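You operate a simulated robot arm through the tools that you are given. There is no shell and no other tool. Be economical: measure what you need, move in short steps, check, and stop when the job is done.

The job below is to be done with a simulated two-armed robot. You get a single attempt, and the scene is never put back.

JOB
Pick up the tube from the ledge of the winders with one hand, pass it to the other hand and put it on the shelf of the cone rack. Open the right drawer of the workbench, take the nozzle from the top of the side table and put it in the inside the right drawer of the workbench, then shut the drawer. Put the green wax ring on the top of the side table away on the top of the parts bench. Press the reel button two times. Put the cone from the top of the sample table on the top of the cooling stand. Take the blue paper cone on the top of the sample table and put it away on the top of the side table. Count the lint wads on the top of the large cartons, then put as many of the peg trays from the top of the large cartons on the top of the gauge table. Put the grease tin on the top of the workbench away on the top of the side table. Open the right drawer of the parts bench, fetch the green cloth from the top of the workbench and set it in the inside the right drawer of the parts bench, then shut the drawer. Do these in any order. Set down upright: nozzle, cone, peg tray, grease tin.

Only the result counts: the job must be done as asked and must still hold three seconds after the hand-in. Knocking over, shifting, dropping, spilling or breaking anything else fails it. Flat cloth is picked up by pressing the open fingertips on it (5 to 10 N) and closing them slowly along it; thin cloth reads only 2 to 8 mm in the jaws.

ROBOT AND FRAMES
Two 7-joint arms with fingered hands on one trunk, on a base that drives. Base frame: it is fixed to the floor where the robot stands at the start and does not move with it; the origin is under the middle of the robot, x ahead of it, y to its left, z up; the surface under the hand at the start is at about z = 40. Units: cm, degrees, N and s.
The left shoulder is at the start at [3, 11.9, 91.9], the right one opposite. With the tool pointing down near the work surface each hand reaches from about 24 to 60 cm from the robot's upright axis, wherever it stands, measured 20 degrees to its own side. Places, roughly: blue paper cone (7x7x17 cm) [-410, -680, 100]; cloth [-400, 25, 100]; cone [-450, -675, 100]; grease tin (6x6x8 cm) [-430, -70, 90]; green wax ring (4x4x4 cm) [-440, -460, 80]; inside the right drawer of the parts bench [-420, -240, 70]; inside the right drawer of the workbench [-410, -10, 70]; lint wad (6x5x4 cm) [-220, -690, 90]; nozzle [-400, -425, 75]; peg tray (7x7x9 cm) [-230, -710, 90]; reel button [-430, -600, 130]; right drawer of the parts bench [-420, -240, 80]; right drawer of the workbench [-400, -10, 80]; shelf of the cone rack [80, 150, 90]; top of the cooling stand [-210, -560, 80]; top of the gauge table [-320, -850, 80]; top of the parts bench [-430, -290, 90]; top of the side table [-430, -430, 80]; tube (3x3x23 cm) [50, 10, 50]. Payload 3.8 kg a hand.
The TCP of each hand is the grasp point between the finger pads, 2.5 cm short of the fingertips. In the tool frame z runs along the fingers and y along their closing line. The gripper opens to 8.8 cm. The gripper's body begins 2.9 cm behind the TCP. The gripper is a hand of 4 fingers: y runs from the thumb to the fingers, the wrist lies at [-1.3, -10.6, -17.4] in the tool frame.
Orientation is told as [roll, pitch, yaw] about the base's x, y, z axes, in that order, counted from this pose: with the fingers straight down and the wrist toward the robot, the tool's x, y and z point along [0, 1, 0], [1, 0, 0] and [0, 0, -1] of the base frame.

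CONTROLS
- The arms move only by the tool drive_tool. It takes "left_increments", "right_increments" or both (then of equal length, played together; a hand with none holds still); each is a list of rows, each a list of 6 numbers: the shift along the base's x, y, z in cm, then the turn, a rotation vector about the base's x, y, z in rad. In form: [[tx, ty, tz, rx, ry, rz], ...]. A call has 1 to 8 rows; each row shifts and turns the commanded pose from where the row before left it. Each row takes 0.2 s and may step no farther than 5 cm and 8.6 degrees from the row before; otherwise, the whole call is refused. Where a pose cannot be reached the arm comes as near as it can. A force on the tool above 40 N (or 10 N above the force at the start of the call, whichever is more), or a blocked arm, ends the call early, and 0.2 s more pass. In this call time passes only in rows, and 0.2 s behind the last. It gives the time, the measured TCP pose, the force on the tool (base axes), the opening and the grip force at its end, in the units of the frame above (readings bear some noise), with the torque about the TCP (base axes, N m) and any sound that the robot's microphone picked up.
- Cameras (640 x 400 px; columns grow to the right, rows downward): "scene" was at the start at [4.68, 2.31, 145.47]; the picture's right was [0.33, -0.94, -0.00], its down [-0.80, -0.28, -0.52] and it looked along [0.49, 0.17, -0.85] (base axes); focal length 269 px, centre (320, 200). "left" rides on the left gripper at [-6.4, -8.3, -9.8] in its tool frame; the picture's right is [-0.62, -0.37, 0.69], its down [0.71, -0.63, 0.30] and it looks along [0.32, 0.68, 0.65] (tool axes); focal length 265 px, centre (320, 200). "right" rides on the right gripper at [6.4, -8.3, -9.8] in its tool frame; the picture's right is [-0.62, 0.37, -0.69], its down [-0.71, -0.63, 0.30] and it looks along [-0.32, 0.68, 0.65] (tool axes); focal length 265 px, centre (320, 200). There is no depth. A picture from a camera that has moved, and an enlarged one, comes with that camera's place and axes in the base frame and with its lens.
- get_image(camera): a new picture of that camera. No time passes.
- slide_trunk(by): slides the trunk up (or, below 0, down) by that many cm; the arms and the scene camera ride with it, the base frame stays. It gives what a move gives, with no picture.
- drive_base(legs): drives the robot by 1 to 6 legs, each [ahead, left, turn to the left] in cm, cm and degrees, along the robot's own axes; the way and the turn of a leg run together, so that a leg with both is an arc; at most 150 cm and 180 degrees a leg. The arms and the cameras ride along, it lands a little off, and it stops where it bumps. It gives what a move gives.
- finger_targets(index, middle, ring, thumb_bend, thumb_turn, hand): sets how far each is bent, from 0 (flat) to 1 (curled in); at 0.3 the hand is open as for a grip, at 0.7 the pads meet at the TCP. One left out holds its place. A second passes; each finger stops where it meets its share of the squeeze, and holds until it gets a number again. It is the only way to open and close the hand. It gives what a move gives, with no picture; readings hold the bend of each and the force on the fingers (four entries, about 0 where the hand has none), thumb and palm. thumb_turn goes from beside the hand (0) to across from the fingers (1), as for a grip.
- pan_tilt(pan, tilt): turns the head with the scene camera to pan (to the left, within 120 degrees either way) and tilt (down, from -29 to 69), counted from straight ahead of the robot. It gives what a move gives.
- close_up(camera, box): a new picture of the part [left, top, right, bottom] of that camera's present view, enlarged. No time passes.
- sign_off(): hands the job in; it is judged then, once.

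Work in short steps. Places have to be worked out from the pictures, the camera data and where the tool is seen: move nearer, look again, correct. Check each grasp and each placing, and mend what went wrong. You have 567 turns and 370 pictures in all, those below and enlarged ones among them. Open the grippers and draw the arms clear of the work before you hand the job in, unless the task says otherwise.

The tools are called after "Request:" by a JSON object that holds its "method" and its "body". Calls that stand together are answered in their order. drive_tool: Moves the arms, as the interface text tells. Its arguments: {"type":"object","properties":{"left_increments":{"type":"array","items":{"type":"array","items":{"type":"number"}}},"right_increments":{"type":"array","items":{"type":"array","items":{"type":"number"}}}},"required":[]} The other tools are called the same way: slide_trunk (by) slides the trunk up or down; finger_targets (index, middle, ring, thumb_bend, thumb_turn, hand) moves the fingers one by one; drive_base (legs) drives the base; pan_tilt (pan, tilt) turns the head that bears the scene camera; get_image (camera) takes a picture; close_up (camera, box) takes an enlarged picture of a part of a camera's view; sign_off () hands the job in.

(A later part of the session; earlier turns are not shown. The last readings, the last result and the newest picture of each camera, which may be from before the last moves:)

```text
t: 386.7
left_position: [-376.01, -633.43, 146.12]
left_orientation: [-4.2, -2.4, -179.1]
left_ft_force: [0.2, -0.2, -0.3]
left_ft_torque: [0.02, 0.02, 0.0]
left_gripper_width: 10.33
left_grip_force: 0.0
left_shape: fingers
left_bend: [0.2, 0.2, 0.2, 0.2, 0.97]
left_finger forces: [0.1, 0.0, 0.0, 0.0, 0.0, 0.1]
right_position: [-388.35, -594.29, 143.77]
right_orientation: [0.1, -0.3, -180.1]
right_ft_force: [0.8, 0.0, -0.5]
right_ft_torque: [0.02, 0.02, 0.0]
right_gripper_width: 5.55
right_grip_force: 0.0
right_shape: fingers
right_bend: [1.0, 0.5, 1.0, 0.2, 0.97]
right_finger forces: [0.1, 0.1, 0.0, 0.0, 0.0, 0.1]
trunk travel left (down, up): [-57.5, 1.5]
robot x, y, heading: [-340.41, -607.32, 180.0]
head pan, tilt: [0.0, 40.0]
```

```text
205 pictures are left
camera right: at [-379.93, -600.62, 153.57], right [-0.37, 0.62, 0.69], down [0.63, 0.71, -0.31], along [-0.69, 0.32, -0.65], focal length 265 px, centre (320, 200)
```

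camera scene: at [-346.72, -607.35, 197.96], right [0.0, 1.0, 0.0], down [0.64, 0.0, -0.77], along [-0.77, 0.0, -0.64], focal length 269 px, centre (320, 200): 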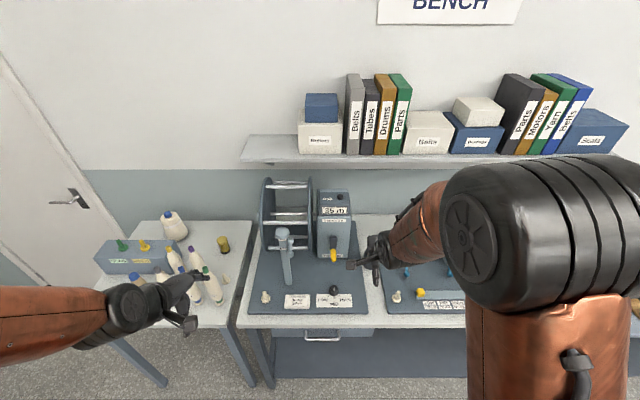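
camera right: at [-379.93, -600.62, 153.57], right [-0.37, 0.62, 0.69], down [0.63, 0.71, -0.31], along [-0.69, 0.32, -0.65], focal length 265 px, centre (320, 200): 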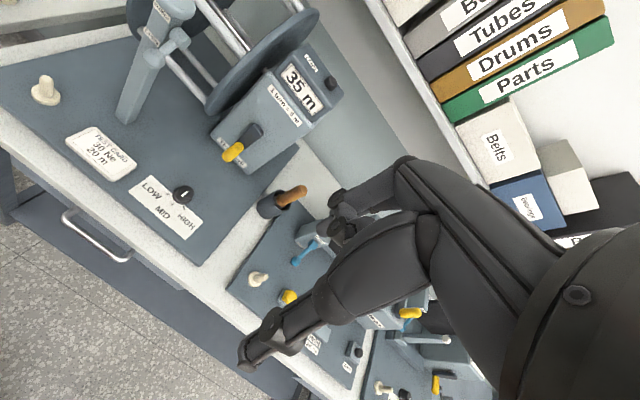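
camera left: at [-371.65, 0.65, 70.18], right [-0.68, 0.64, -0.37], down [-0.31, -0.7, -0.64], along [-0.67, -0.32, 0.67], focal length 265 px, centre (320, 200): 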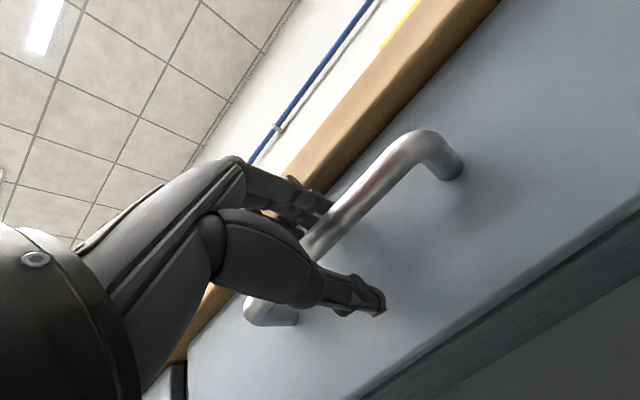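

Two views give the button at ≈[−436.5, −599, 125.6], right under the shelf edge (x −436, z ≈ 142). I'll come in with the hand pitched 45°, thumb folded aside.

Request:
{"method": "finger_targets", "body": {"hand": "right", "index": 1.0, "middle": 0.45, "ring": 1.0, "thumb_bend": 0.0, "thumb_turn": 0.0}}

Request:
{"method": "drive_tool", "body": {"right_increments": [[0, -0.5, 0, 0, 0.131, 0], [0, -0.5, 0, 0, 0.131, 0], [0, -1, 0, 0, 0.131, 0], [0, -1, 0, 0, 0.131, 0], [0, -1, 0, 0, 0.131, 0], [0, -0.7, 0, 0, 0.131, 0]]}}

Request:
{"method": "drive_base", "body": {"legs": [[20, 0, 0]]}}

Request:
{"method": "get_image", "body": {"camera": "right"}}

Request:
{"method": "get_image", "body": {"camera": "scene"}}

```text
t: 387.7
left_position: [-375.97, -633.34, 146.02]
left_orientation: [-4.2, -2.6, -179.0]
left_ft_force: [0.1, -0.1, 0.2]
left_ft_torque: [0.03, -0.02, 0.0]
left_gripper_width: 10.36
left_grip_force: 0.0
left_shape: fingers
left_bend: [0.2, 0.2, 0.2, 0.2, 0.97]
left_finger forces: [0.0, 0.0, 0.1, 0.0, 0.0, 0.0]
right_position: [-388.39, -594.33, 144.02]
right_orientation: [0.1, -0.3, -180.0]
right_ft_force: [-0.1, -0.2, 0.1]
right_ft_torque: [0.0, 0.01, 0.0]
right_gripper_width: 8.06
right_grip_force: 0.0
right_shape: fingers
right_bend: [1.0, 0.45, 1.0, 0.0, 0.0]
right_finger forces: [0.0, 0.0, 0.0, 0.0, 0.1, 0.1]
trunk travel left (down, up): [-57.5, 1.5]
robot x, y, heading: [-340.04, -607.39, 179.8]
head pan, tilt: [0.0, 40.0]
```

```text
t: 389.1
left_position: [-376.06, -633.48, 146.1]
left_orientation: [-4.2, -2.5, -179.0]
left_ft_force: [-0.1, -0.8, -0.9]
left_ft_torque: [0.01, 0.01, -0.01]
left_gripper_width: 10.32
left_grip_force: 0.0
left_shape: fingers
left_bend: [0.2, 0.2, 0.2, 0.2, 0.97]
left_finger forces: [0.0, 0.0, 0.0, 0.0, 0.1, 0.0]
right_position: [-388.45, -599.11, 143.86]
right_orientation: [-0.1, -45.3, -179.9]
right_ft_force: [0.5, 0.0, -1.4]
right_ft_torque: [-0.01, -0.01, -0.01]
right_gripper_width: 8.08
right_grip_force: 0.1
right_shape: fingers
right_bend: [1.0, 0.45, 1.0, 0.0, 0.0]
right_finger forces: [0.0, 0.0, 0.0, 0.0, 0.0, 0.0]
trunk travel left (down, up): [-57.5, 1.5]
robot x, y, heading: [-340.1, -607.3, 179.9]
head pan, tilt: [0.0, 40.0]
```

```text
t: 390.7
left_position: [-395.66, -633.31, 146.11]
left_orientation: [-4.2, -2.6, -179.1]
left_ft_force: [-0.8, 0.9, -0.1]
left_ft_torque: [0.0, 0.0, 0.0]
left_gripper_width: 10.33
left_grip_force: 0.0
left_shape: fingers
left_bend: [0.2, 0.2, 0.2, 0.2, 0.97]
left_finger forces: [0.0, 0.0, 0.0, 0.0, 0.1, 0.0]
right_position: [-408.17, -599.05, 143.95]
right_orientation: [-0.1, -45.5, -180.0]
right_ft_force: [0.5, -0.1, 0.1]
right_ft_torque: [-0.01, 0.01, 0.01]
right_gripper_width: 8.04
right_grip_force: 0.0
right_shape: fingers
right_bend: [1.0, 0.45, 1.0, 0.0, 0.0]
right_finger forces: [0.0, 0.0, 0.1, 0.0, 0.0, 0.1]
trunk travel left (down, up): [-57.5, 1.5]
robot x, y, heading: [-360.4, -607.26, 179.8]
head pan, tilt: [0.0, 40.0]
```

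```text
204 pictures are left
camera right: at [-395.18, -605.3, 144.88], right [0.24, 0.62, 0.75], down [0.22, 0.71, -0.66], along [-0.95, 0.32, 0.03], focal length 265 px, centre (320, 200)
```

right: 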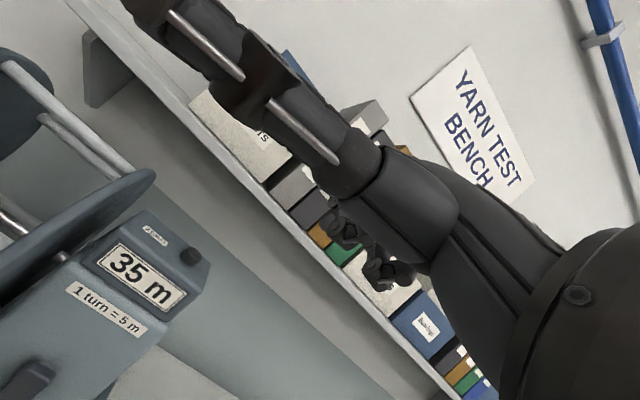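

```text
203 pictures are left
camera scene: at [-366.25, -607.3, 197.97], right [0.0, 1.0, 0.0], down [0.64, 0.0, -0.77], along [-0.77, 0.0, -0.64], focal length 269 px, centre (320, 200)
```

scene: 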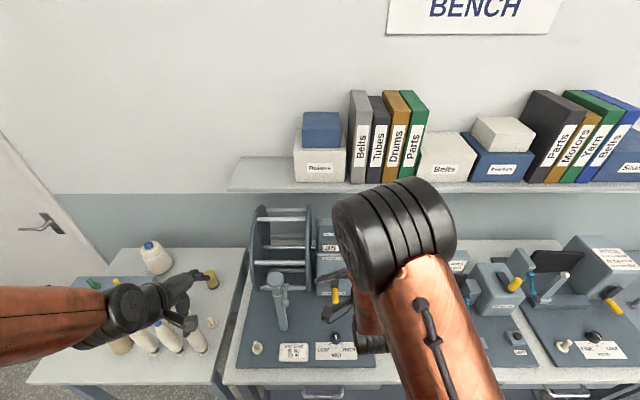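

The extended thumb sticks out; fold it (bend 1) and check.

Request:
{"method": "finger_targets", "body": {"hand": "right", "index": 1.0, "middle": 0.35, "ring": 1.0, "thumb_bend": 1.0, "thumb_turn": 0.0}}

Request:
{"method": "get_image", "body": {"camera": "right"}}

Request:
{"method": "close_up", "body": {"camera": "scene", "box": [230, 180, 470, 330]}}

```text
t: 391.7
left_position: [-395.96, -633.41, 146.17]
left_orientation: [-4.2, -2.5, -179.0]
left_ft_force: [-0.3, 0.0, 0.8]
left_ft_torque: [0.01, 0.01, 0.01]
left_gripper_width: 10.35
left_grip_force: 0.0
left_shape: fingers
left_bend: [0.2, 0.2, 0.2, 0.2, 0.97]
left_finger forces: [0.0, 0.0, 0.0, 0.0, 0.0, 0.1]
right_position: [-408.42, -599.18, 143.96]
right_orientation: [0.0, -45.4, -179.9]
right_ft_force: [-0.6, 0.0, 0.6]
right_ft_torque: [-0.02, 0.01, -0.02]
right_gripper_width: 3.52
right_grip_force: 0.1
right_shape: fingers
right_bend: [1.0, 0.35, 1.0, 1.0, 0.0]
right_finger forces: [0.0, 0.0, 0.1, 0.0, 0.1, 0.1]
trunk travel left (down, up): [-57.5, 1.5]
robot x, y, heading: [-360.53, -607.38, 179.9]
head pan, tilt: [0.0, 40.0]
```

```text
202 pictures are left
camera right: at [-395.5, -605.3, 144.8], right [0.23, 0.62, 0.75], down [0.22, 0.71, -0.66], along [-0.95, 0.32, 0.03], focal length 265 px, centre (320, 200)
```

right: 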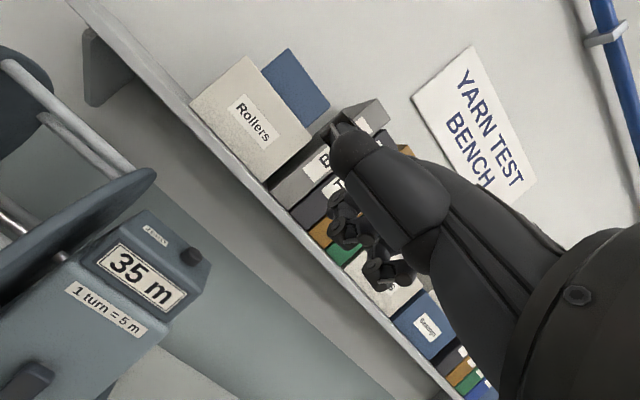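

```text
2.67 times, centred on (350, 255) of scene
camera zoom: at [-366.69, -607.3, 197.95], right [0.0, 1.0, 0.0], down [0.64, 0.0, -0.77], along [-0.77, 0.0, -0.64], focal length 718 px, centre (240, 53)
```

zoom: 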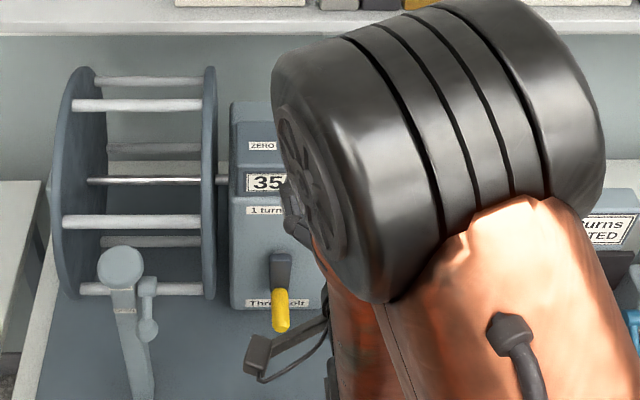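

The label near it reads "ZERO", and its place matches the given reel-button position. Thumb is folded. Reduce pitch to ~20° and approach above the button.

Request:
{"method": "drive_tool", "body": {"right_increments": [[-3, 0, -0.5, 0, -0.145, 0], [-3, 0, -0.5, 0, -0.145, 0], [-3, 0, -0.5, 0, -0.145, 0], [-4, 0, -1, 0, 0, 0], [-4, 0, -1, 0, 0, 0], [-3, 0, -1, 0, 0, 0]]}}

Request:
{"method": "get_image", "body": {"camera": "right"}}

Request:
{"method": "get_image", "body": {"camera": "left"}}

Request:
{"method": "close_up", "body": {"camera": "scene", "box": [230, 180, 470, 330]}}

```text
t: 393.1
left_position: [-396.11, -633.28, 146.15]
left_orientation: [-4.2, -2.4, -178.9]
left_ft_force: [0.0, -0.2, -0.4]
left_ft_torque: [0.0, -0.02, -0.02]
left_gripper_width: 10.31
left_grip_force: 0.1
left_shape: fingers
left_bend: [0.2, 0.2, 0.2, 0.2, 0.97]
left_finger forces: [0.0, 0.0, 0.0, 0.0, 0.1, 0.1]
right_position: [-428.53, -598.96, 139.3]
right_orientation: [0.1, -20.4, -179.9]
right_ft_force: [0.0, -0.4, -0.5]
right_ft_torque: [0.01, 0.05, 0.01]
right_gripper_width: 3.51
right_grip_force: 0.1
right_shape: fingers
right_bend: [1.0, 0.35, 1.0, 1.0, 0.0]
right_finger forces: [0.0, 0.0, 0.1, 0.0, 0.0, 0.1]
trunk travel left (down, up): [-57.5, 1.5]
robot x, y, heading: [-360.46, -607.19, 179.8]
head pan, tilt: [0.0, 40.0]
```

```text
200 pictures are left
camera right: at [-417.21, -605.29, 145.65], right [-0.1, 0.62, 0.78], down [0.48, 0.71, -0.51], along [-0.87, 0.32, -0.37], focal length 265 px, centre (320, 200)
```

right: 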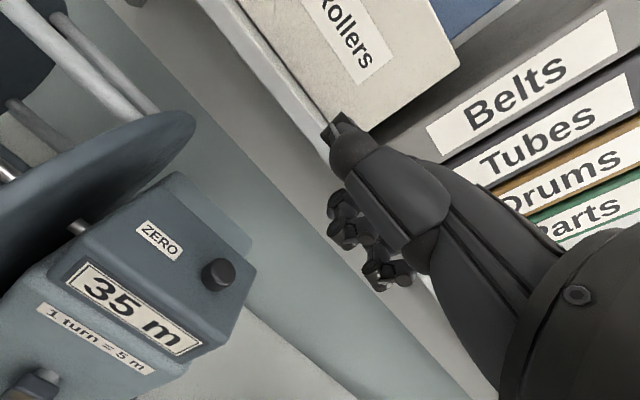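

```text
199 pictures are left
camera left: at [-387.41, -627.52, 155.96], right [0.33, 0.67, -0.66], down [0.63, -0.68, -0.38], along [-0.71, -0.29, -0.65], focal length 265 px, centre (320, 200)
```

left: 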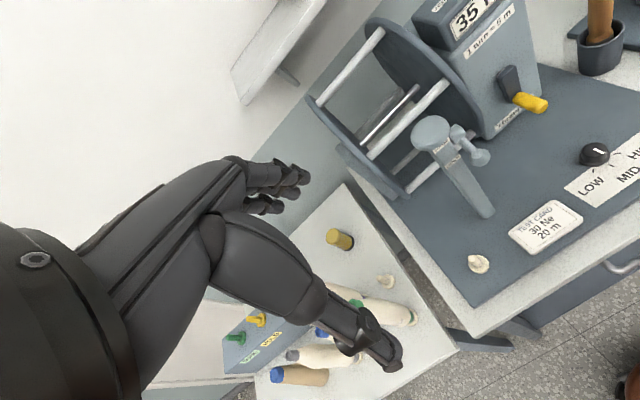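

```text
2.67 times, centred on (350, 255) of scene
camera zoom: at [-366.78, -607.32, 197.95], right [0.0, 1.0, 0.0], down [0.64, 0.0, -0.77], along [-0.77, 0.0, -0.64], focal length 718 px, centre (240, 53)
```

zoom: 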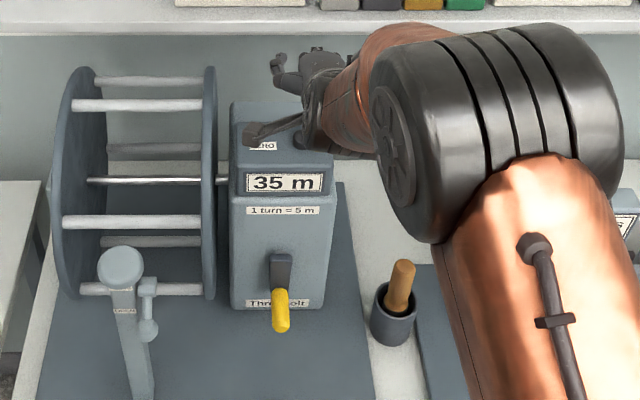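

I'll use a closed fingertip cluster (known to meet at the TCP, tips 2.5 cm beyond) instead: close all at 0.7 and move above the button [−435.5, −598.5].

Request:
{"method": "finger_targets", "body": {"hand": "right", "index": 0.7, "middle": 0.7, "ring": 0.7, "thumb_bend": 0.68, "thumb_turn": 1.0}}

Request:
{"method": "drive_tool", "body": {"right_increments": [[-3, 0.4, -3, 0, 0, 0], [-3, 0, -3, 0, 0, 0]]}}

Request:
{"method": "get_image", "body": {"camera": "right"}}

Request:
{"method": "close_up", "body": {"camera": "scene", "box": [250, 160, 410, 260]}}

```text
t: 394.1
left_position: [-396.02, -633.32, 146.07]
left_orientation: [-4.2, -2.5, -178.9]
left_ft_force: [-0.1, 0.8, 0.0]
left_ft_torque: [-0.01, -0.01, -0.01]
left_gripper_width: 10.35
left_grip_force: 0.1
left_shape: fingers
left_bend: [0.2, 0.2, 0.2, 0.2, 0.97]
left_finger forces: [0.0, 0.0, 0.1, 0.0, 0.0, 0.0]
right_position: [-428.41, -599.06, 139.44]
right_orientation: [0.1, -20.4, -180.0]
right_ft_force: [-0.5, -0.6, 0.1]
right_ft_torque: [-0.01, -0.03, -0.01]
right_gripper_width: 0.03
right_grip_force: 0.1
right_shape: fingers
right_bend: [0.7, 0.7, 0.7, 0.68, 1.0]
right_finger forces: [0.0, 0.1, 0.0, 0.0, 0.0, 0.0]
trunk travel left (down, up): [-57.5, 1.5]
robot x, y, heading: [-360.33, -607.31, 179.7]
head pan, tilt: [0.0, 40.0]
```

```text
t: 394.7
left_position: [-396.3, -633.28, 146.16]
left_orientation: [-4.1, -2.4, -179.0]
left_ft_force: [0.7, -0.4, -0.3]
left_ft_torque: [-0.01, -0.03, 0.02]
left_gripper_width: 10.33
left_grip_force: 0.0
left_shape: fingers
left_bend: [0.2, 0.2, 0.2, 0.2, 0.97]
left_finger forces: [0.1, 0.1, 0.1, 0.0, 0.1, 0.0]
right_position: [-434.67, -598.5, 133.27]
right_orientation: [0.1, -20.4, -180.0]
right_ft_force: [-0.4, -0.5, -0.7]
right_ft_torque: [0.02, -0.03, 0.04]
right_gripper_width: 0.01
right_grip_force: 0.1
right_shape: fingers
right_bend: [0.7, 0.7, 0.7, 0.68, 1.0]
right_finger forces: [0.0, 0.1, 0.0, 0.0, 0.0, 0.0]
trunk travel left (down, up): [-57.5, 1.5]
robot x, y, heading: [-360.09, -607.09, 179.8]
head pan, tilt: [0.0, 40.0]
```

```text
197 pictures are left
camera right: at [-423.31, -604.85, 139.47], right [-0.1, 0.62, 0.78], down [0.48, 0.71, -0.51], along [-0.87, 0.32, -0.37], focal length 265 px, centre (320, 200)
```

right: 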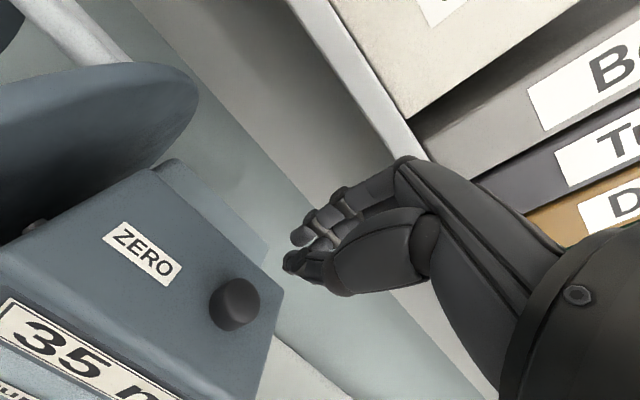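

```text
4.00 times, centred on (330, 210) of scene
camera zoom: at [-366.99, -607.29, 197.94], right [0.0, 1.0, 0.0], down [0.64, 0.0, -0.77], along [-0.76, 0.0, -0.64], focal length 1078 px, centre (280, 160)
```

zoom: 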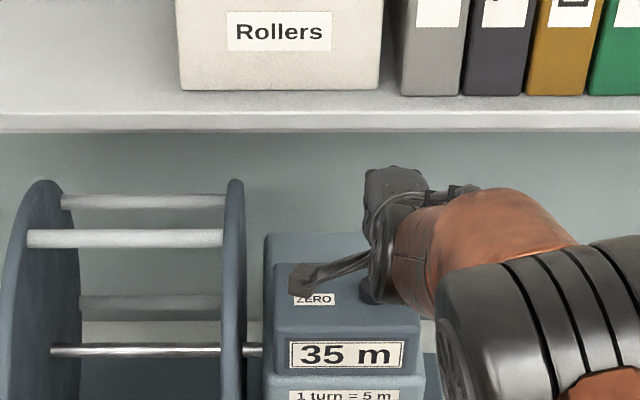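

Tips are ≈5 cm above the button; shift +0.7 in x and press down in small steps.

Request:
{"method": "drive_tool", "body": {"right_increments": [[0.7, 0.2, -2, 0, 0, 0], [0, 0, -1.5, 0, 0, 0]]}}

Request:
{"method": "get_image", "body": {"camera": "right"}}

Request:
{"method": "drive_tool", "body": {"right_increments": [[0, 0, -0.4, 0, 0, 0], [0, 0, -0.4, 0, 0, 0], [0, 0, -0.4, 0, 0, 0]]}}

```text
t: 395.3
left_position: [-395.95, -633.33, 146.08]
left_orientation: [-4.2, -2.6, -179.0]
left_ft_force: [-0.4, 0.4, 0.0]
left_ft_torque: [-0.01, 0.02, -0.01]
left_gripper_width: 10.33
left_grip_force: 0.1
left_shape: fingers
left_bend: [0.2, 0.2, 0.2, 0.2, 0.97]
left_finger forces: [0.0, 0.0, 0.1, 0.0, 0.1, 0.0]
right_position: [-433.81, -598.46, 129.97]
right_orientation: [0.1, -20.6, -180.1]
right_ft_force: [-0.1, 0.0, 3.8]
right_ft_torque: [-0.04, 0.01, 0.0]
right_gripper_width: 0.02
right_grip_force: 2.8
right_shape: fingers
right_bend: [0.7, 0.7, 0.7, 0.71, 1.0]
right_finger forces: [0.0, 0.1, 0.0, 0.0, 4.9, 0.1]
trunk travel left (down, up): [-57.5, 1.5]
robot x, y, heading: [-360.5, -607.17, 180.2]
head pan, tilt: [0.0, 40.0]
heard: click
```

```text
195 pictures are left
camera right: at [-422.41, -604.7, 136.13], right [-0.1, 0.62, 0.78], down [0.48, 0.71, -0.51], along [-0.87, 0.32, -0.37], focal length 265 px, centre (320, 200)
```

right: 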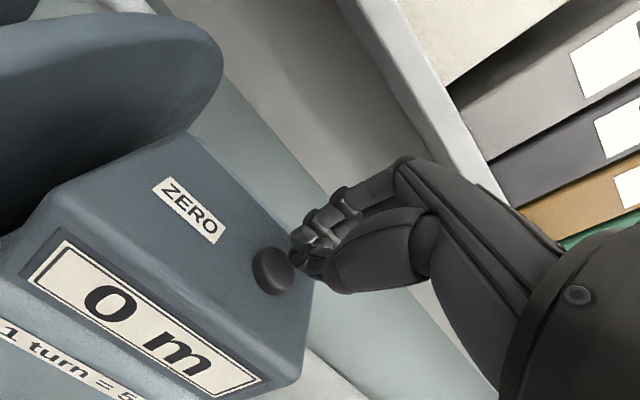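

```text
t: 396.1
left_position: [-395.89, -633.34, 146.12]
left_orientation: [-4.1, -2.5, -179.0]
left_ft_force: [0.2, -0.5, -0.3]
left_ft_torque: [0.02, -0.02, 0.02]
left_gripper_width: 10.32
left_grip_force: 0.2
left_shape: fingers
left_bend: [0.2, 0.2, 0.2, 0.2, 0.97]
left_finger forces: [0.0, 0.1, 0.0, 0.1, 0.1, 0.0]
right_position: [-433.71, -598.4, 128.93]
right_orientation: [0.1, -20.9, 179.9]
right_ft_force: [-3.0, -0.1, 17.0]
right_ft_torque: [-0.05, 0.15, -0.01]
right_gripper_width: 0.04
right_grip_force: 9.4
right_shape: fingers
right_bend: [0.67, 0.69, 0.7, 0.76, 1.0]
right_finger forces: [0.0, 0.1, 0.0, 0.0, 19.8, 0.0]
trunk travel left (down, up): [-57.5, 1.5]
robot x, y, heading: [-360.31, -606.93, 179.9]
head pan, tilt: [0.0, 40.0]
```

Click heard, display now "0 m" — that's one press. Lift off fully, then press a second time.

Request:
{"method": "drive_tool", "body": {"right_increments": [[0, 0, 1.5, 0, 0, 0], [0, 0, 2, 0, 0, 0], [0, 0, 0, 0, 0, 0]]}}

Request:
{"method": "drive_tool", "body": {"right_increments": [[0, 0, -1.2, 0, 0, 0], [0, 0, -1.2, 0, 0, 0]]}}

```text
t: 396.9
left_position: [-396.07, -633.31, 146.01]
left_orientation: [-4.3, -2.4, -179.0]
left_ft_force: [0.3, 0.6, -0.6]
left_ft_torque: [0.04, 0.01, 0.01]
left_gripper_width: 10.35
left_grip_force: 0.0
left_shape: fingers
left_bend: [0.2, 0.2, 0.2, 0.2, 0.97]
left_finger forces: [0.1, 0.0, 0.0, 0.0, 0.0, 0.0]
right_position: [-433.66, -598.29, 132.22]
right_orientation: [0.0, -20.3, -179.8]
right_ft_force: [0.0, 0.4, -0.2]
right_ft_torque: [0.01, 0.02, 0.03]
right_gripper_width: 0.05
right_grip_force: 0.1
right_shape: fingers
right_bend: [0.7, 0.7, 0.7, 0.68, 1.0]
right_finger forces: [0.0, 0.0, 0.1, 0.0, 0.0, 0.0]
trunk travel left (down, up): [-57.5, 1.5]
robot x, y, heading: [-360.28, -607.31, 180.0]
head pan, tilt: [0.0, 40.0]
```

```text
t: 397.5
left_position: [-395.88, -633.44, 146.16]
left_orientation: [-4.2, -2.5, -178.9]
left_ft_force: [0.8, 0.2, -0.5]
left_ft_torque: [-0.01, 0.01, 0.0]
left_gripper_width: 10.31
left_grip_force: 0.1
left_shape: fingers
left_bend: [0.2, 0.2, 0.2, 0.2, 0.97]
left_finger forces: [0.0, 0.1, 0.0, 0.1, 0.0, 0.1]
right_position: [-433.7, -598.42, 129.99]
right_orientation: [0.1, -20.7, -180.0]
right_ft_force: [0.1, 0.2, 5.3]
right_ft_torque: [0.01, 0.05, -0.03]
right_gripper_width: 0.02
right_grip_force: 2.7
right_shape: fingers
right_bend: [0.7, 0.7, 0.7, 0.71, 1.0]
right_finger forces: [0.1, 0.0, 0.1, 0.1, 5.1, 0.0]
trunk travel left (down, up): [-57.5, 1.5]
robot x, y, heading: [-360.51, -607.15, 179.8]
head pan, tilt: [0.0, 40.0]
heard: click
```

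Second click heard — done. Withdraw straight up and back.

Request:
{"method": "drive_tool", "body": {"right_increments": [[0, 0, 2, 0, 0, 0], [1, 0, 2, 0, 0, 0], [4, 0, 1, 0, -0.12, 0], [4, 0, 1, 0, -0.12, 0], [4, 0, 1, 0, -0.11, 0], [4, 0, 0, 0, 0, 0], [4, 0, 0, 0, 0, 0]]}}

Request:
{"method": "drive_base", "body": {"legs": [[-25, 0, 0], [0, 58, 0]]}}

Request:
{"method": "pan_tilt", "body": {"pan": 0, "tilt": 42}}

Request:
{"method": "get_image", "body": {"camera": "scene"}}

```text
t: 399.1
left_position: [-395.82, -633.33, 146.2]
left_orientation: [-4.1, -2.5, -179.0]
left_ft_force: [-0.2, 0.0, 0.5]
left_ft_torque: [0.01, 0.03, 0.02]
left_gripper_width: 10.31
left_grip_force: 0.1
left_shape: fingers
left_bend: [0.2, 0.2, 0.2, 0.2, 0.97]
left_finger forces: [0.0, 0.0, 0.1, 0.0, 0.0, 0.0]
right_position: [-412.57, -598.43, 136.77]
right_orientation: [0.0, -0.4, -179.9]
right_ft_force: [-0.4, -0.1, -0.1]
right_ft_torque: [0.0, 0.01, 0.02]
right_gripper_width: 0.06
right_grip_force: 0.0
right_shape: fingers
right_bend: [0.7, 0.7, 0.7, 0.68, 1.0]
right_finger forces: [0.0, 0.1, 0.0, 0.0, 0.0, 0.0]
trunk travel left (down, up): [-57.5, 1.5]
robot x, y, heading: [-360.14, -607.2, 179.9]
head pan, tilt: [0.0, 40.0]
```

```text
t: 403.8
left_position: [-371.35, -690.72, 146.23]
left_orientation: [-4.1, -2.5, -179.3]
left_ft_force: [-0.1, 0.3, 0.9]
left_ft_torque: [0.0, 0.01, 0.01]
left_gripper_width: 10.31
left_grip_force: 0.1
left_shape: fingers
left_bend: [0.2, 0.2, 0.2, 0.2, 0.97]
left_finger forces: [0.0, 0.0, 0.0, 0.0, 0.0, 0.1]
right_position: [-387.79, -655.6, 136.71]
right_orientation: [0.2, -0.4, 179.6]
right_ft_force: [0.3, -0.4, 0.9]
right_ft_torque: [-0.04, 0.01, 0.01]
right_gripper_width: 0.05
right_grip_force: 0.2
right_shape: fingers
right_bend: [0.7, 0.7, 0.7, 0.68, 1.0]
right_finger forces: [0.0, 0.0, 0.0, 0.1, 0.1, 0.0]
trunk travel left (down, up): [-57.5, 1.5]
robot x, y, heading: [-335.63, -665.04, 179.4]
head pan, tilt: [0.0, 40.0]
```

```text
t: 404.4
left_position: [-371.31, -690.87, 146.19]
left_orientation: [-4.1, -2.5, -179.3]
left_ft_force: [0.2, -0.1, -0.1]
left_ft_torque: [0.02, -0.02, 0.02]
left_gripper_width: 10.32
left_grip_force: 0.0
left_shape: fingers
left_bend: [0.2, 0.2, 0.2, 0.2, 0.97]
left_finger forces: [0.0, 0.0, 0.1, 0.0, 0.0, 0.0]
right_position: [-387.8, -655.62, 136.73]
right_orientation: [0.1, -0.4, 179.7]
right_ft_force: [-0.5, -1.1, -0.8]
right_ft_torque: [-0.01, -0.01, -0.03]
right_gripper_width: 0.07
right_grip_force: 0.1
right_shape: fingers
right_bend: [0.7, 0.7, 0.7, 0.68, 1.0]
right_finger forces: [0.1, 0.0, 0.0, 0.1, 0.1, 0.0]
trunk travel left (down, up): [-57.5, 1.5]
robot x, y, heading: [-335.55, -665.65, 179.4]
head pan, tilt: [0.0, 42.0]
```

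```text
194 pictures are left
camera scene: at [-341.71, -664.95, 197.66], right [0.01, 1.0, 0.0], down [0.67, -0.01, -0.74], along [-0.74, 0.01, -0.67], focal length 269 px, centre (320, 200)
```

scene: 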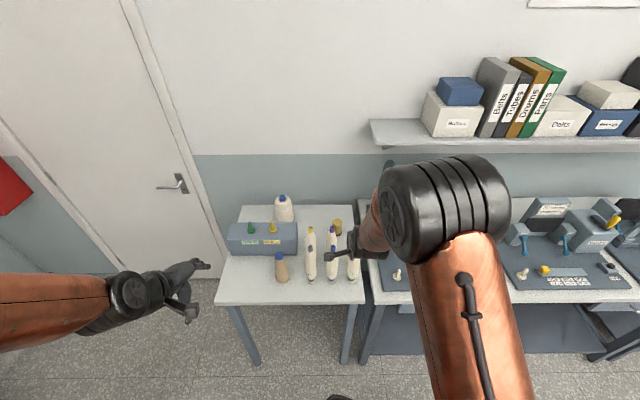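

Request:
{"method": "close_up", "body": {"camera": "scene", "box": [205, 180, 377, 310]}}

Request:
{"method": "get_image", "body": {"camera": "left"}}

Request:
{"method": "get_image", "body": {"camera": "right"}}

```text
3.08 times, centred on (291, 245) of scene
camera zoom: at [-341.71, -664.95, 197.66], right [0.01, 1.0, 0.0], down [0.67, -0.01, -0.74], along [-0.74, 0.01, -0.67], focal length 829 px, centre (409, 62)
```

zoom: 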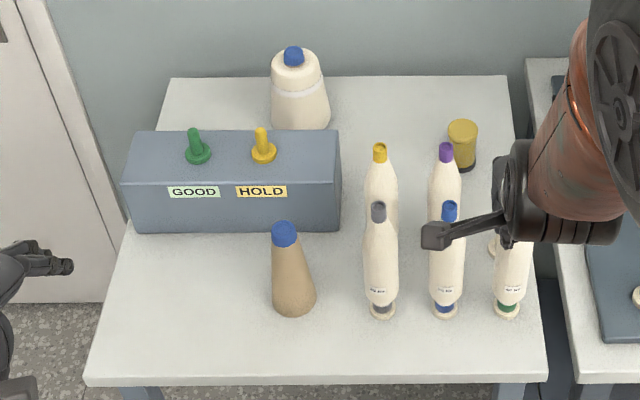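

```text
192 pictures are left
camera left: at [-362.64, -685.02, 155.99], right [0.33, 0.67, -0.66], down [0.62, -0.68, -0.38], along [-0.71, -0.28, -0.65], focal length 265 px, centre (320, 200)
```

left: 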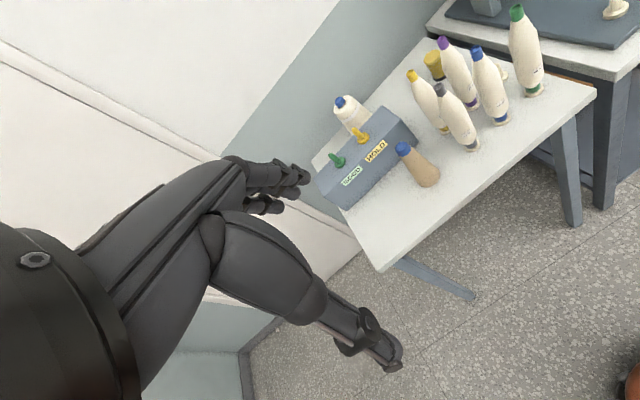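

```text
191 pictures are left
camera right: at [-379.41, -662.05, 146.49], right [-0.36, 0.62, 0.69], down [0.63, 0.71, -0.31], along [-0.69, 0.33, -0.65], focal length 265 px, centre (320, 200)
```

right: 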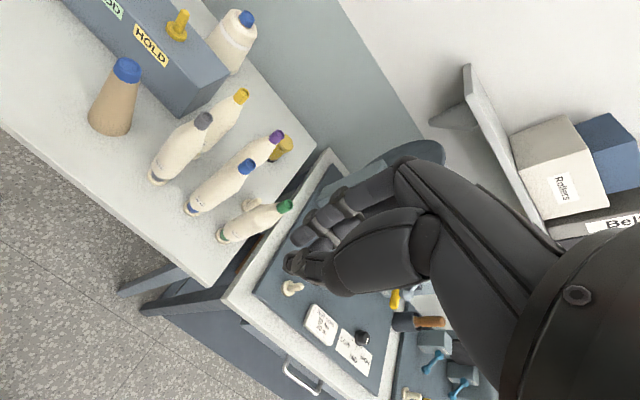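

Positions: paper cone top ≈[−408, −680.6, 107.5]; yarn cone top ≈[−445.5, −683, 105.5]; table ≈ 90. First grasp the paper cone with the right hand: move over it.

Request:
{"method": "slide_trunk", "body": {"by": -16}}

Request:
{"method": "finger_targets", "body": {"hand": "right", "index": 0.28, "middle": 0.28, "ring": 0.28, "thumb_bend": 0.28}}

Request:
{"method": "drive_base", "body": {"legs": [[17, 24, 0.6]]}}

Request:
{"method": "get_image", "body": {"camera": "right"}}

Request:
{"method": "get_image", "body": {"camera": "scene"}}

```text
t: 406.3
left_position: [-371.32, -690.81, 130.1]
left_orientation: [-4.2, -2.5, -179.4]
left_ft_force: [0.2, -0.5, 0.1]
left_ft_torque: [0.03, -0.02, 0.02]
left_gripper_width: 10.35
left_grip_force: 0.1
left_shape: fingers
left_bend: [0.2, 0.2, 0.2, 0.2, 0.97]
left_finger forces: [0.0, 0.1, 0.1, 0.1, 0.1, 0.0]
right_position: [-387.83, -655.81, 120.81]
right_orientation: [0.2, -0.4, 179.6]
right_ft_force: [-0.1, -0.8, 0.3]
right_ft_torque: [-0.03, -0.01, 0.0]
right_gripper_width: 0.07
right_grip_force: 0.0
right_shape: fingers
right_bend: [0.7, 0.7, 0.7, 0.68, 1.0]
right_finger forces: [0.0, 0.0, 0.0, 0.0, 0.0, 0.0]
trunk travel left (down, up): [-41.5, 17.5]
robot x, y, heading: [-335.76, -665.17, 179.6]
head pan, tilt: [0.0, 42.0]
```

```text
t: 407.3
left_position: [-371.29, -690.9, 130.18]
left_orientation: [-4.2, -2.4, -179.4]
left_ft_force: [-0.4, 0.3, -0.1]
left_ft_torque: [-0.05, 0.02, -0.05]
left_gripper_width: 10.32
left_grip_force: 0.0
left_shape: fingers
left_bend: [0.2, 0.2, 0.2, 0.2, 0.97]
left_finger forces: [0.0, 0.0, 0.1, 0.0, 0.0, 0.0]
right_position: [-387.79, -655.77, 120.83]
right_orientation: [0.1, -0.4, 179.6]
right_ft_force: [0.5, 0.3, -0.7]
right_ft_torque: [-0.04, -0.01, 0.02]
right_gripper_width: 8.82
right_grip_force: 0.0
right_shape: fingers
right_bend: [0.28, 0.28, 0.28, 0.28, 0.97]
right_finger forces: [0.1, 0.1, 0.0, 0.0, 0.1, 0.1]
trunk travel left (down, up): [-41.5, 17.5]
robot x, y, heading: [-335.34, -664.86, 179.4]
head pan, tilt: [0.0, 42.0]
```

```text
t: 409.3
left_position: [-388.23, -715.63, 130.14]
left_orientation: [-4.2, -2.5, -178.7]
left_ft_force: [0.7, 0.0, -0.6]
left_ft_torque: [0.01, 0.02, 0.02]
left_gripper_width: 10.34
left_grip_force: 0.1
left_shape: fingers
left_bend: [0.2, 0.2, 0.2, 0.2, 0.97]
left_finger forces: [0.0, 0.0, 0.1, 0.0, 0.1, 0.1]
right_position: [-405.15, -680.71, 120.76]
right_orientation: [0.0, -0.5, -179.7]
right_ft_force: [0.3, 0.6, -0.1]
right_ft_torque: [0.01, 0.02, -0.03]
right_gripper_width: 8.84
right_grip_force: 0.1
right_shape: fingers
right_bend: [0.28, 0.28, 0.28, 0.28, 0.97]
right_finger forces: [0.1, 0.1, 0.0, 0.0, 0.0, 0.1]
trunk travel left (down, up): [-41.5, 17.5]
robot x, y, heading: [-352.33, -689.38, -179.6]
head pan, tilt: [0.0, 42.0]
```

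```text
190 pictures are left
camera right: at [-396.62, -686.89, 130.5], right [-0.37, 0.62, 0.69], down [0.62, 0.72, -0.31], along [-0.69, 0.32, -0.65], focal length 265 px, centre (320, 200)
```

right: 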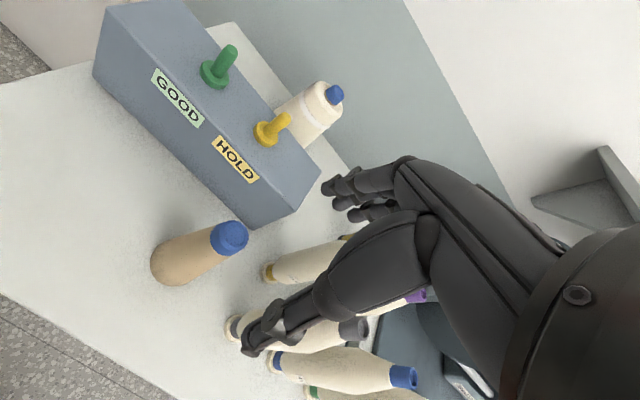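

```text
189 pictures are left
camera scene: at [-358.88, -689.37, 181.66], right [0.0, 1.0, 0.0], down [0.67, 0.0, -0.74], along [-0.74, 0.0, -0.67], focal length 269 px, centre (320, 200)
```

scene: 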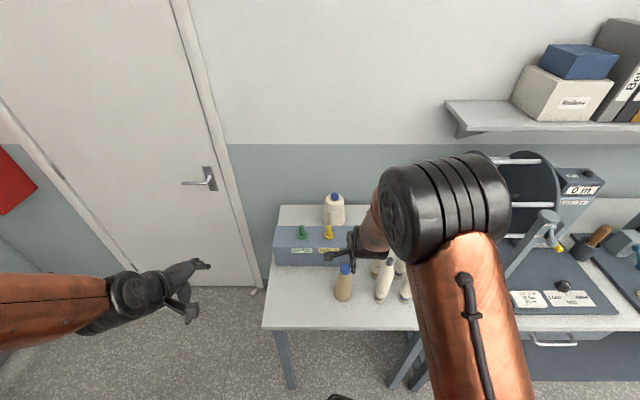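

Cap at [−408.5, −681.5, 107.5]. Align and lower to z ≈ 105.3.

Request:
{"method": "drive_tool", "body": {"right_increments": [[-3.5, -0.8, -3, 0, 0, 0], [0, 0, -4, 0, 0, 0], [0, 0, -4, 0, 0, 0], [0, 0, -3, 0, 0, 0]]}}

Request:
{"method": "get_image", "body": {"camera": "right"}}

```text
t: 410.3
left_position: [-388.35, -715.62, 130.09]
left_orientation: [-4.1, -2.4, -178.6]
left_ft_force: [0.1, 0.4, 0.3]
left_ft_torque: [0.01, -0.01, 0.0]
left_gripper_width: 10.33
left_grip_force: 0.0
left_shape: fingers
left_bend: [0.2, 0.2, 0.2, 0.2, 0.97]
left_finger forces: [0.0, 0.0, 0.0, 0.0, 0.0, 0.0]
right_position: [-408.68, -681.36, 106.69]
right_orientation: [0.2, -0.4, -179.7]
right_ft_force: [-0.5, -0.2, 0.1]
right_ft_torque: [0.0, 0.0, 0.0]
right_gripper_width: 8.87
right_grip_force: 0.1
right_shape: fingers
right_bend: [0.28, 0.28, 0.28, 0.28, 0.97]
right_finger forces: [0.0, 0.1, 0.0, 0.0, 0.0, 0.0]
trunk travel left (down, up): [-41.5, 17.5]
robot x, y, heading: [-352.57, -689.28, -179.7]
head pan, tilt: [0.0, 42.0]
```

```text
188 pictures are left
camera right: at [-400.25, -687.63, 116.42], right [-0.37, 0.62, 0.69], down [0.62, 0.72, -0.31], along [-0.69, 0.32, -0.65], focal length 265 px, centre (320, 200)
```

right: 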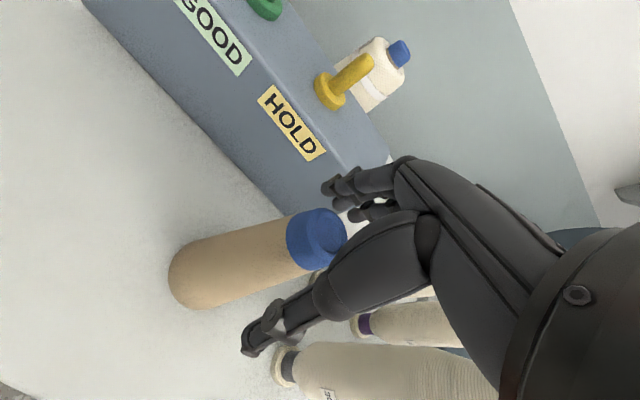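

Well centred. Lower 1.3 and close.

Request:
{"method": "drive_tool", "body": {"right_increments": [[0, -0.2, -0.8, 0, 0, 0], [0, 0, -0.6, 0, 0, 0]]}}

Request:
{"method": "finger_targets", "body": {"hand": "right", "index": 0.72, "middle": 0.72, "ring": 0.66, "thumb_bend": 0.7}}

Request:
{"method": "drive_tool", "body": {"right_increments": [[0, 0, 1, 0, 0, 0], [0, 0, 2, 0, 0, 0]]}}

Request:
{"method": "get_image", "body": {"camera": "right"}}

```text
t: 410.9
left_position: [-388.11, -715.46, 130.17]
left_orientation: [-4.2, -2.4, -178.7]
left_ft_force: [-0.8, -0.3, -0.1]
left_ft_torque: [-0.03, 0.01, -0.01]
left_gripper_width: 10.32
left_grip_force: 0.0
left_shape: fingers
left_bend: [0.2, 0.2, 0.2, 0.2, 0.97]
left_finger forces: [0.1, 0.1, 0.1, 0.0, 0.0, 0.0]
right_position: [-408.76, -681.57, 105.4]
right_orientation: [0.1, -0.4, -179.8]
right_ft_force: [-0.3, -0.4, 0.7]
right_ft_torque: [0.01, 0.02, -0.02]
right_gripper_width: 8.86
right_grip_force: 0.1
right_shape: fingers
right_bend: [0.28, 0.28, 0.28, 0.28, 0.97]
right_finger forces: [0.0, 0.0, 0.0, 0.1, 0.1, 0.1]
trunk travel left (down, up): [-41.5, 17.5]
robot x, y, heading: [-352.79, -689.34, -179.9]
head pan, tilt: [0.0, 42.0]
```

```text
t: 411.9
left_position: [-388.2, -715.58, 130.05]
left_orientation: [-4.3, -2.4, -178.7]
left_ft_force: [0.6, 0.7, -0.4]
left_ft_torque: [0.02, 0.03, -0.02]
left_gripper_width: 10.32
left_grip_force: 0.1
left_shape: fingers
left_bend: [0.2, 0.2, 0.2, 0.2, 0.97]
left_finger forces: [0.1, 0.0, 0.0, 0.1, 0.1, 0.1]
right_position: [-408.69, -681.64, 105.4]
right_orientation: [0.2, -0.3, -179.8]
right_ft_force: [0.4, -0.7, -0.2]
right_ft_torque: [0.02, -0.01, -0.04]
right_gripper_width: 2.98
right_grip_force: 15.5
right_shape: fingers
right_bend: [0.59, 0.61, 0.66, 0.54, 1.0]
right_finger forces: [7.5, 7.2, 0.0, 0.1, 15.6, 0.0]
trunk travel left (down, up): [-41.5, 17.5]
robot x, y, heading: [-352.61, -689.56, -179.8]
head pan, tilt: [0.0, 42.0]
```

```text
t: 412.5
left_position: [-388.09, -715.59, 130.09]
left_orientation: [-4.2, -2.5, -178.7]
left_ft_force: [0.0, -0.2, 0.6]
left_ft_torque: [0.01, -0.04, -0.01]
left_gripper_width: 10.33
left_grip_force: 0.1
left_shape: fingers
left_bend: [0.2, 0.2, 0.2, 0.2, 0.97]
left_finger forces: [0.1, 0.0, 0.1, 0.0, 0.1, 0.1]
right_position: [-408.63, -681.62, 108.43]
right_orientation: [0.0, -0.3, -179.6]
right_ft_force: [-0.2, 0.0, 0.2]
right_ft_torque: [-0.02, 0.0, -0.02]
right_gripper_width: 2.96
right_grip_force: 15.2
right_shape: fingers
right_bend: [0.59, 0.61, 0.66, 0.54, 1.0]
right_finger forces: [7.5, 7.2, 0.0, 0.0, 15.5, 0.0]
trunk travel left (down, up): [-41.5, 17.5]
robot x, y, heading: [-352.37, -689.03, -179.8]
head pan, tilt: [0.0, 42.0]
```

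```text
187 pictures are left
camera right: at [-400.12, -687.89, 118.09], right [-0.37, 0.62, 0.69], down [0.62, 0.72, -0.31], along [-0.69, 0.32, -0.65], focal length 265 px, centre (320, 200)
```

right: 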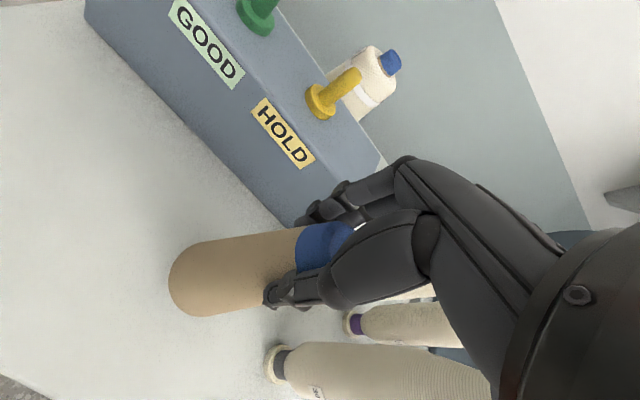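

Paper cone held. Raise and retract it, straighten the left hand, then drive to reach the yarn cone with the left hand.

Request:
{"method": "drive_tool", "body": {"right_increments": [[0, 0, 4, 0, 0, 0], [0, 0, 5, 0, 0, 0], [0, 0, 5, 0, 0, 0], [2, 0, 4, 0, 0, 0], [4.5, 0, 0, 0, 0, 0], [4.5, 0, 0, 0, 0, 0], [4.5, 0, 0, 0, 0, 0]], "left_increments": [[0, 0, 0, -0.073, -0.042, -0.02], [0, 0, 0, 0, 0, 0], [0, 0, 0, 0, 0, 0], [0, 0, 0, 0, 0, 0], [0, 0, 0, 0, 0, 0], [0, 0, 0, 0, 0, 0], [0, 0, 0, 0, 0, 0]]}}

Request:
{"method": "drive_base", "body": {"legs": [[0, -18, 0], [18, 0, 0]]}}

Request:
{"method": "get_image", "body": {"camera": "left"}}

Request:
{"method": "get_image", "body": {"camera": "scene"}}

```text
t: 414.1
left_position: [-388.01, -715.61, 130.18]
left_orientation: [0.2, -0.1, -179.9]
left_ft_force: [-0.2, -0.4, 0.4]
left_ft_torque: [0.01, 0.05, 0.03]
left_gripper_width: 10.33
left_grip_force: 0.1
left_shape: fingers
left_bend: [0.2, 0.2, 0.2, 0.2, 0.97]
left_finger forces: [0.0, 0.0, 0.0, 0.1, 0.1, 0.0]
right_position: [-392.86, -681.64, 126.42]
right_orientation: [0.1, -0.4, -179.6]
right_ft_force: [0.5, 0.3, -1.5]
right_ft_torque: [0.01, 0.0, 0.03]
right_gripper_width: 2.94
right_grip_force: 14.5
right_shape: fingers
right_bend: [0.59, 0.62, 0.66, 0.54, 1.0]
right_finger forces: [7.5, 7.3, 0.0, 0.1, 15.4, 0.1]
trunk travel left (down, up): [-41.5, 17.5]
robot x, y, heading: [-352.45, -689.71, -179.7]
head pan, tilt: [0.0, 42.0]
```

```text
t: 416.7
left_position: [-406.23, -697.64, 130.08]
left_orientation: [0.1, -0.1, -179.9]
left_ft_force: [-0.8, 0.4, -0.4]
left_ft_torque: [-0.05, 0.04, -0.02]
left_gripper_width: 10.32
left_grip_force: 0.0
left_shape: fingers
left_bend: [0.2, 0.2, 0.2, 0.2, 0.97]
left_finger forces: [0.1, 0.1, 0.0, 0.0, 0.1, 0.0]
right_position: [-411.0, -663.81, 126.4]
right_orientation: [0.1, -0.3, -179.8]
right_ft_force: [-0.1, 0.4, -0.9]
right_ft_torque: [0.01, 0.01, 0.0]
right_gripper_width: 2.95
right_grip_force: 15.0
right_shape: fingers
right_bend: [0.59, 0.62, 0.66, 0.54, 1.0]
right_finger forces: [7.4, 7.4, 0.0, 0.1, 15.3, 0.0]
trunk travel left (down, up): [-41.5, 17.5]
robot x, y, heading: [-370.51, -671.57, -179.9]
head pan, tilt: [0.0, 42.0]
```

```text
186 pictures are left
camera left: at [-397.81, -691.22, 139.91], right [0.37, 0.62, -0.69], down [0.63, -0.71, -0.31], along [-0.68, -0.33, -0.65], focal length 265 px, centre (320, 200)
```

left: 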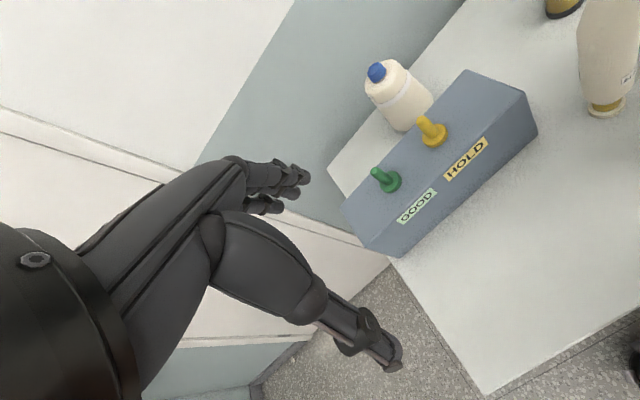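

```text
185 pictures are left
camera scene: at [-376.82, -671.48, 181.66], right [0.0, 1.0, 0.0], down [0.67, 0.0, -0.74], along [-0.74, 0.0, -0.67], focal length 269 px, centre (320, 200)
```

scene: 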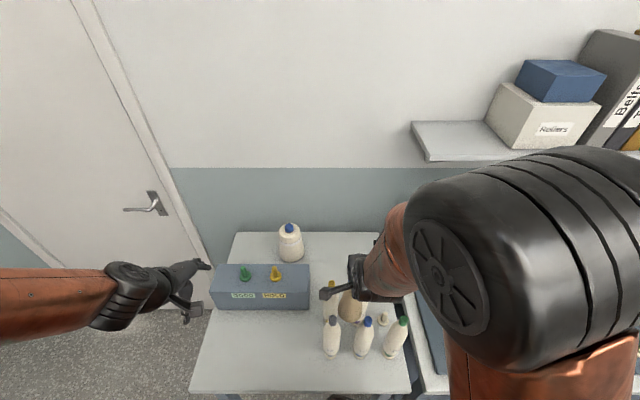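

Yarn cone cap at ≈[−444, −683.2, 107]. Raise the right hand a bit, open the left wide, nudge ahead 3 cm and move over the cone.

Request:
{"method": "finger_targets", "body": {"hand": "left", "index": 0.1, "middle": 0.1, "ring": 0.1, "thumb_bend": 0.1}}

Request:
{"method": "drive_tool", "body": {"right_increments": [[0, 0, 3, 0, 0, 0], [3, 0, 1, 0, 0, 0], [0, 0, 0, 0, 0, 0], [0, 0, 0, 0, 0, 0], [0, 0, 0, 0, 0, 0], [0, 0, 0, 0, 0, 0], [0, 0, 0, 0, 0, 0], [0, 0, 0, 0, 0, 0]], "left_increments": [[-4.3, 1.8, 0, 0, 0, 0], [-4.3, 1.8, 0, 0, 0, 0], [-4.3, 1.8, 0, 0, 0, 0], [-4.3, 1.8, 0, 0, 0, 0], [-4.3, 1.8, 0, 0, 0, 0], [-4.3, 1.8, 0, 0, 0, 0], [-4.3, 1.8, 0, 0, 0, 0], [-4.3, 1.8, 0, 0, 0, 0]]}}

Request:
{"method": "drive_base", "body": {"legs": [[3, 0, 0]]}}

Request:
{"method": "get_image", "body": {"camera": "left"}}

Request:
{"method": "get_image", "body": {"camera": "scene"}}

```text
t: 417.7
left_position: [-406.18, -697.6, 130.09]
left_orientation: [0.1, -0.1, -179.9]
left_ft_force: [-0.7, 0.2, -0.3]
left_ft_torque: [0.04, 0.03, -0.04]
left_gripper_width: 11.99
left_grip_force: 0.1
left_shape: fingers
left_bend: [0.1, 0.1, 0.1, 0.1, 0.97]
left_finger forces: [0.0, 0.1, 0.0, 0.1, 0.0, 0.0]
right_position: [-410.96, -663.68, 126.46]
right_orientation: [0.1, -0.4, -179.7]
right_ft_force: [0.2, 0.2, -0.3]
right_ft_torque: [0.0, -0.03, 0.02]
right_gripper_width: 2.96
right_grip_force: 15.0
right_shape: fingers
right_bend: [0.59, 0.62, 0.66, 0.54, 1.0]
right_finger forces: [7.5, 7.4, 0.0, 0.0, 15.4, 0.0]
trunk travel left (down, up): [-41.5, 17.5]
robot x, y, heading: [-370.9, -671.26, -179.8]
head pan, tilt: [0.0, 42.0]
```

```text
t: 419.5
left_position: [-441.01, -683.06, 130.0]
left_orientation: [0.0, 0.2, -179.9]
left_ft_force: [-0.1, -0.6, 0.2]
left_ft_torque: [-0.02, 0.01, 0.02]
left_gripper_width: 11.98
left_grip_force: 0.0
left_shape: fingers
left_bend: [0.1, 0.1, 0.1, 0.1, 0.97]
left_finger forces: [0.0, 0.1, 0.1, 0.0, 0.1, 0.0]
right_position: [-408.18, -663.67, 130.26]
right_orientation: [0.0, -0.3, -179.6]
right_ft_force: [-1.4, 0.2, 0.0]
right_ft_torque: [-0.02, -0.05, -0.01]
right_gripper_width: 2.95
right_grip_force: 15.5
right_shape: fingers
right_bend: [0.59, 0.62, 0.66, 0.54, 1.0]
right_finger forces: [7.6, 7.4, 0.1, 0.0, 15.2, 0.0]
trunk travel left (down, up): [-41.5, 17.5]
robot x, y, heading: [-370.51, -671.51, -180.1]
head pan, tilt: [0.0, 42.0]
```

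```text
t: 420.4
left_position: [-443.25, -683.14, 130.52]
left_orientation: [0.0, -0.4, -179.9]
left_ft_force: [0.2, 0.2, -0.6]
left_ft_torque: [-0.02, 0.04, 0.03]
left_gripper_width: 12.01
left_grip_force: 0.1
left_shape: fingers
left_bend: [0.1, 0.1, 0.1, 0.1, 0.97]
left_finger forces: [0.0, 0.1, 0.0, 0.1, 0.0, 0.0]
right_position: [-410.57, -663.79, 130.42]
right_orientation: [0.1, -0.6, -179.6]
right_ft_force: [0.3, 0.3, 0.1]
right_ft_torque: [-0.01, 0.05, 0.01]
right_gripper_width: 2.94
right_grip_force: 14.9
right_shape: fingers
right_bend: [0.59, 0.62, 0.66, 0.54, 1.0]
right_finger forces: [7.4, 7.4, 0.0, 0.0, 15.1, 0.0]
trunk travel left (down, up): [-41.5, 17.5]
robot x, y, heading: [-373.5, -671.47, -179.7]
head pan, tilt: [0.0, 42.0]
```

```text
184 pictures are left
camera left: at [-434.89, -676.71, 140.12], right [0.36, 0.62, -0.7], down [0.63, -0.71, -0.31], along [-0.69, -0.33, -0.65], focal length 265 px, centre (320, 200)
```

left: 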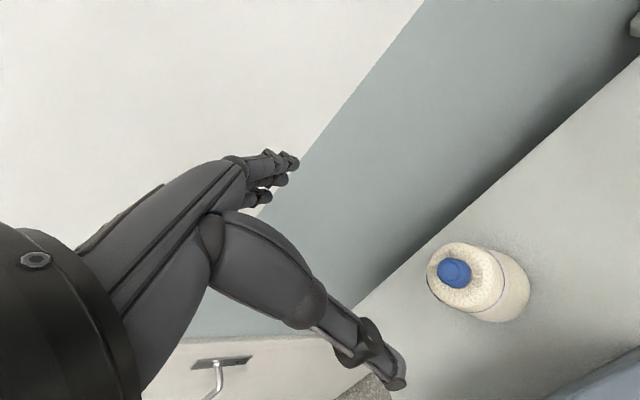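

```text
183 pictures are left
camera scene: at [-379.29, -671.44, 181.68], right [0.0, 1.0, 0.0], down [0.67, 0.0, -0.75], along [-0.75, 0.0, -0.67], focal length 269 px, centre (320, 200)
```

scene: 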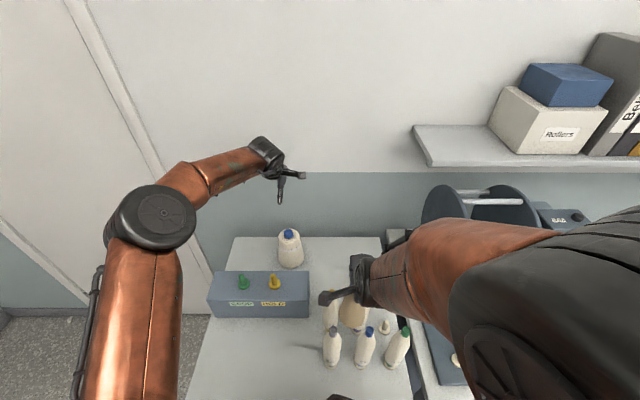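

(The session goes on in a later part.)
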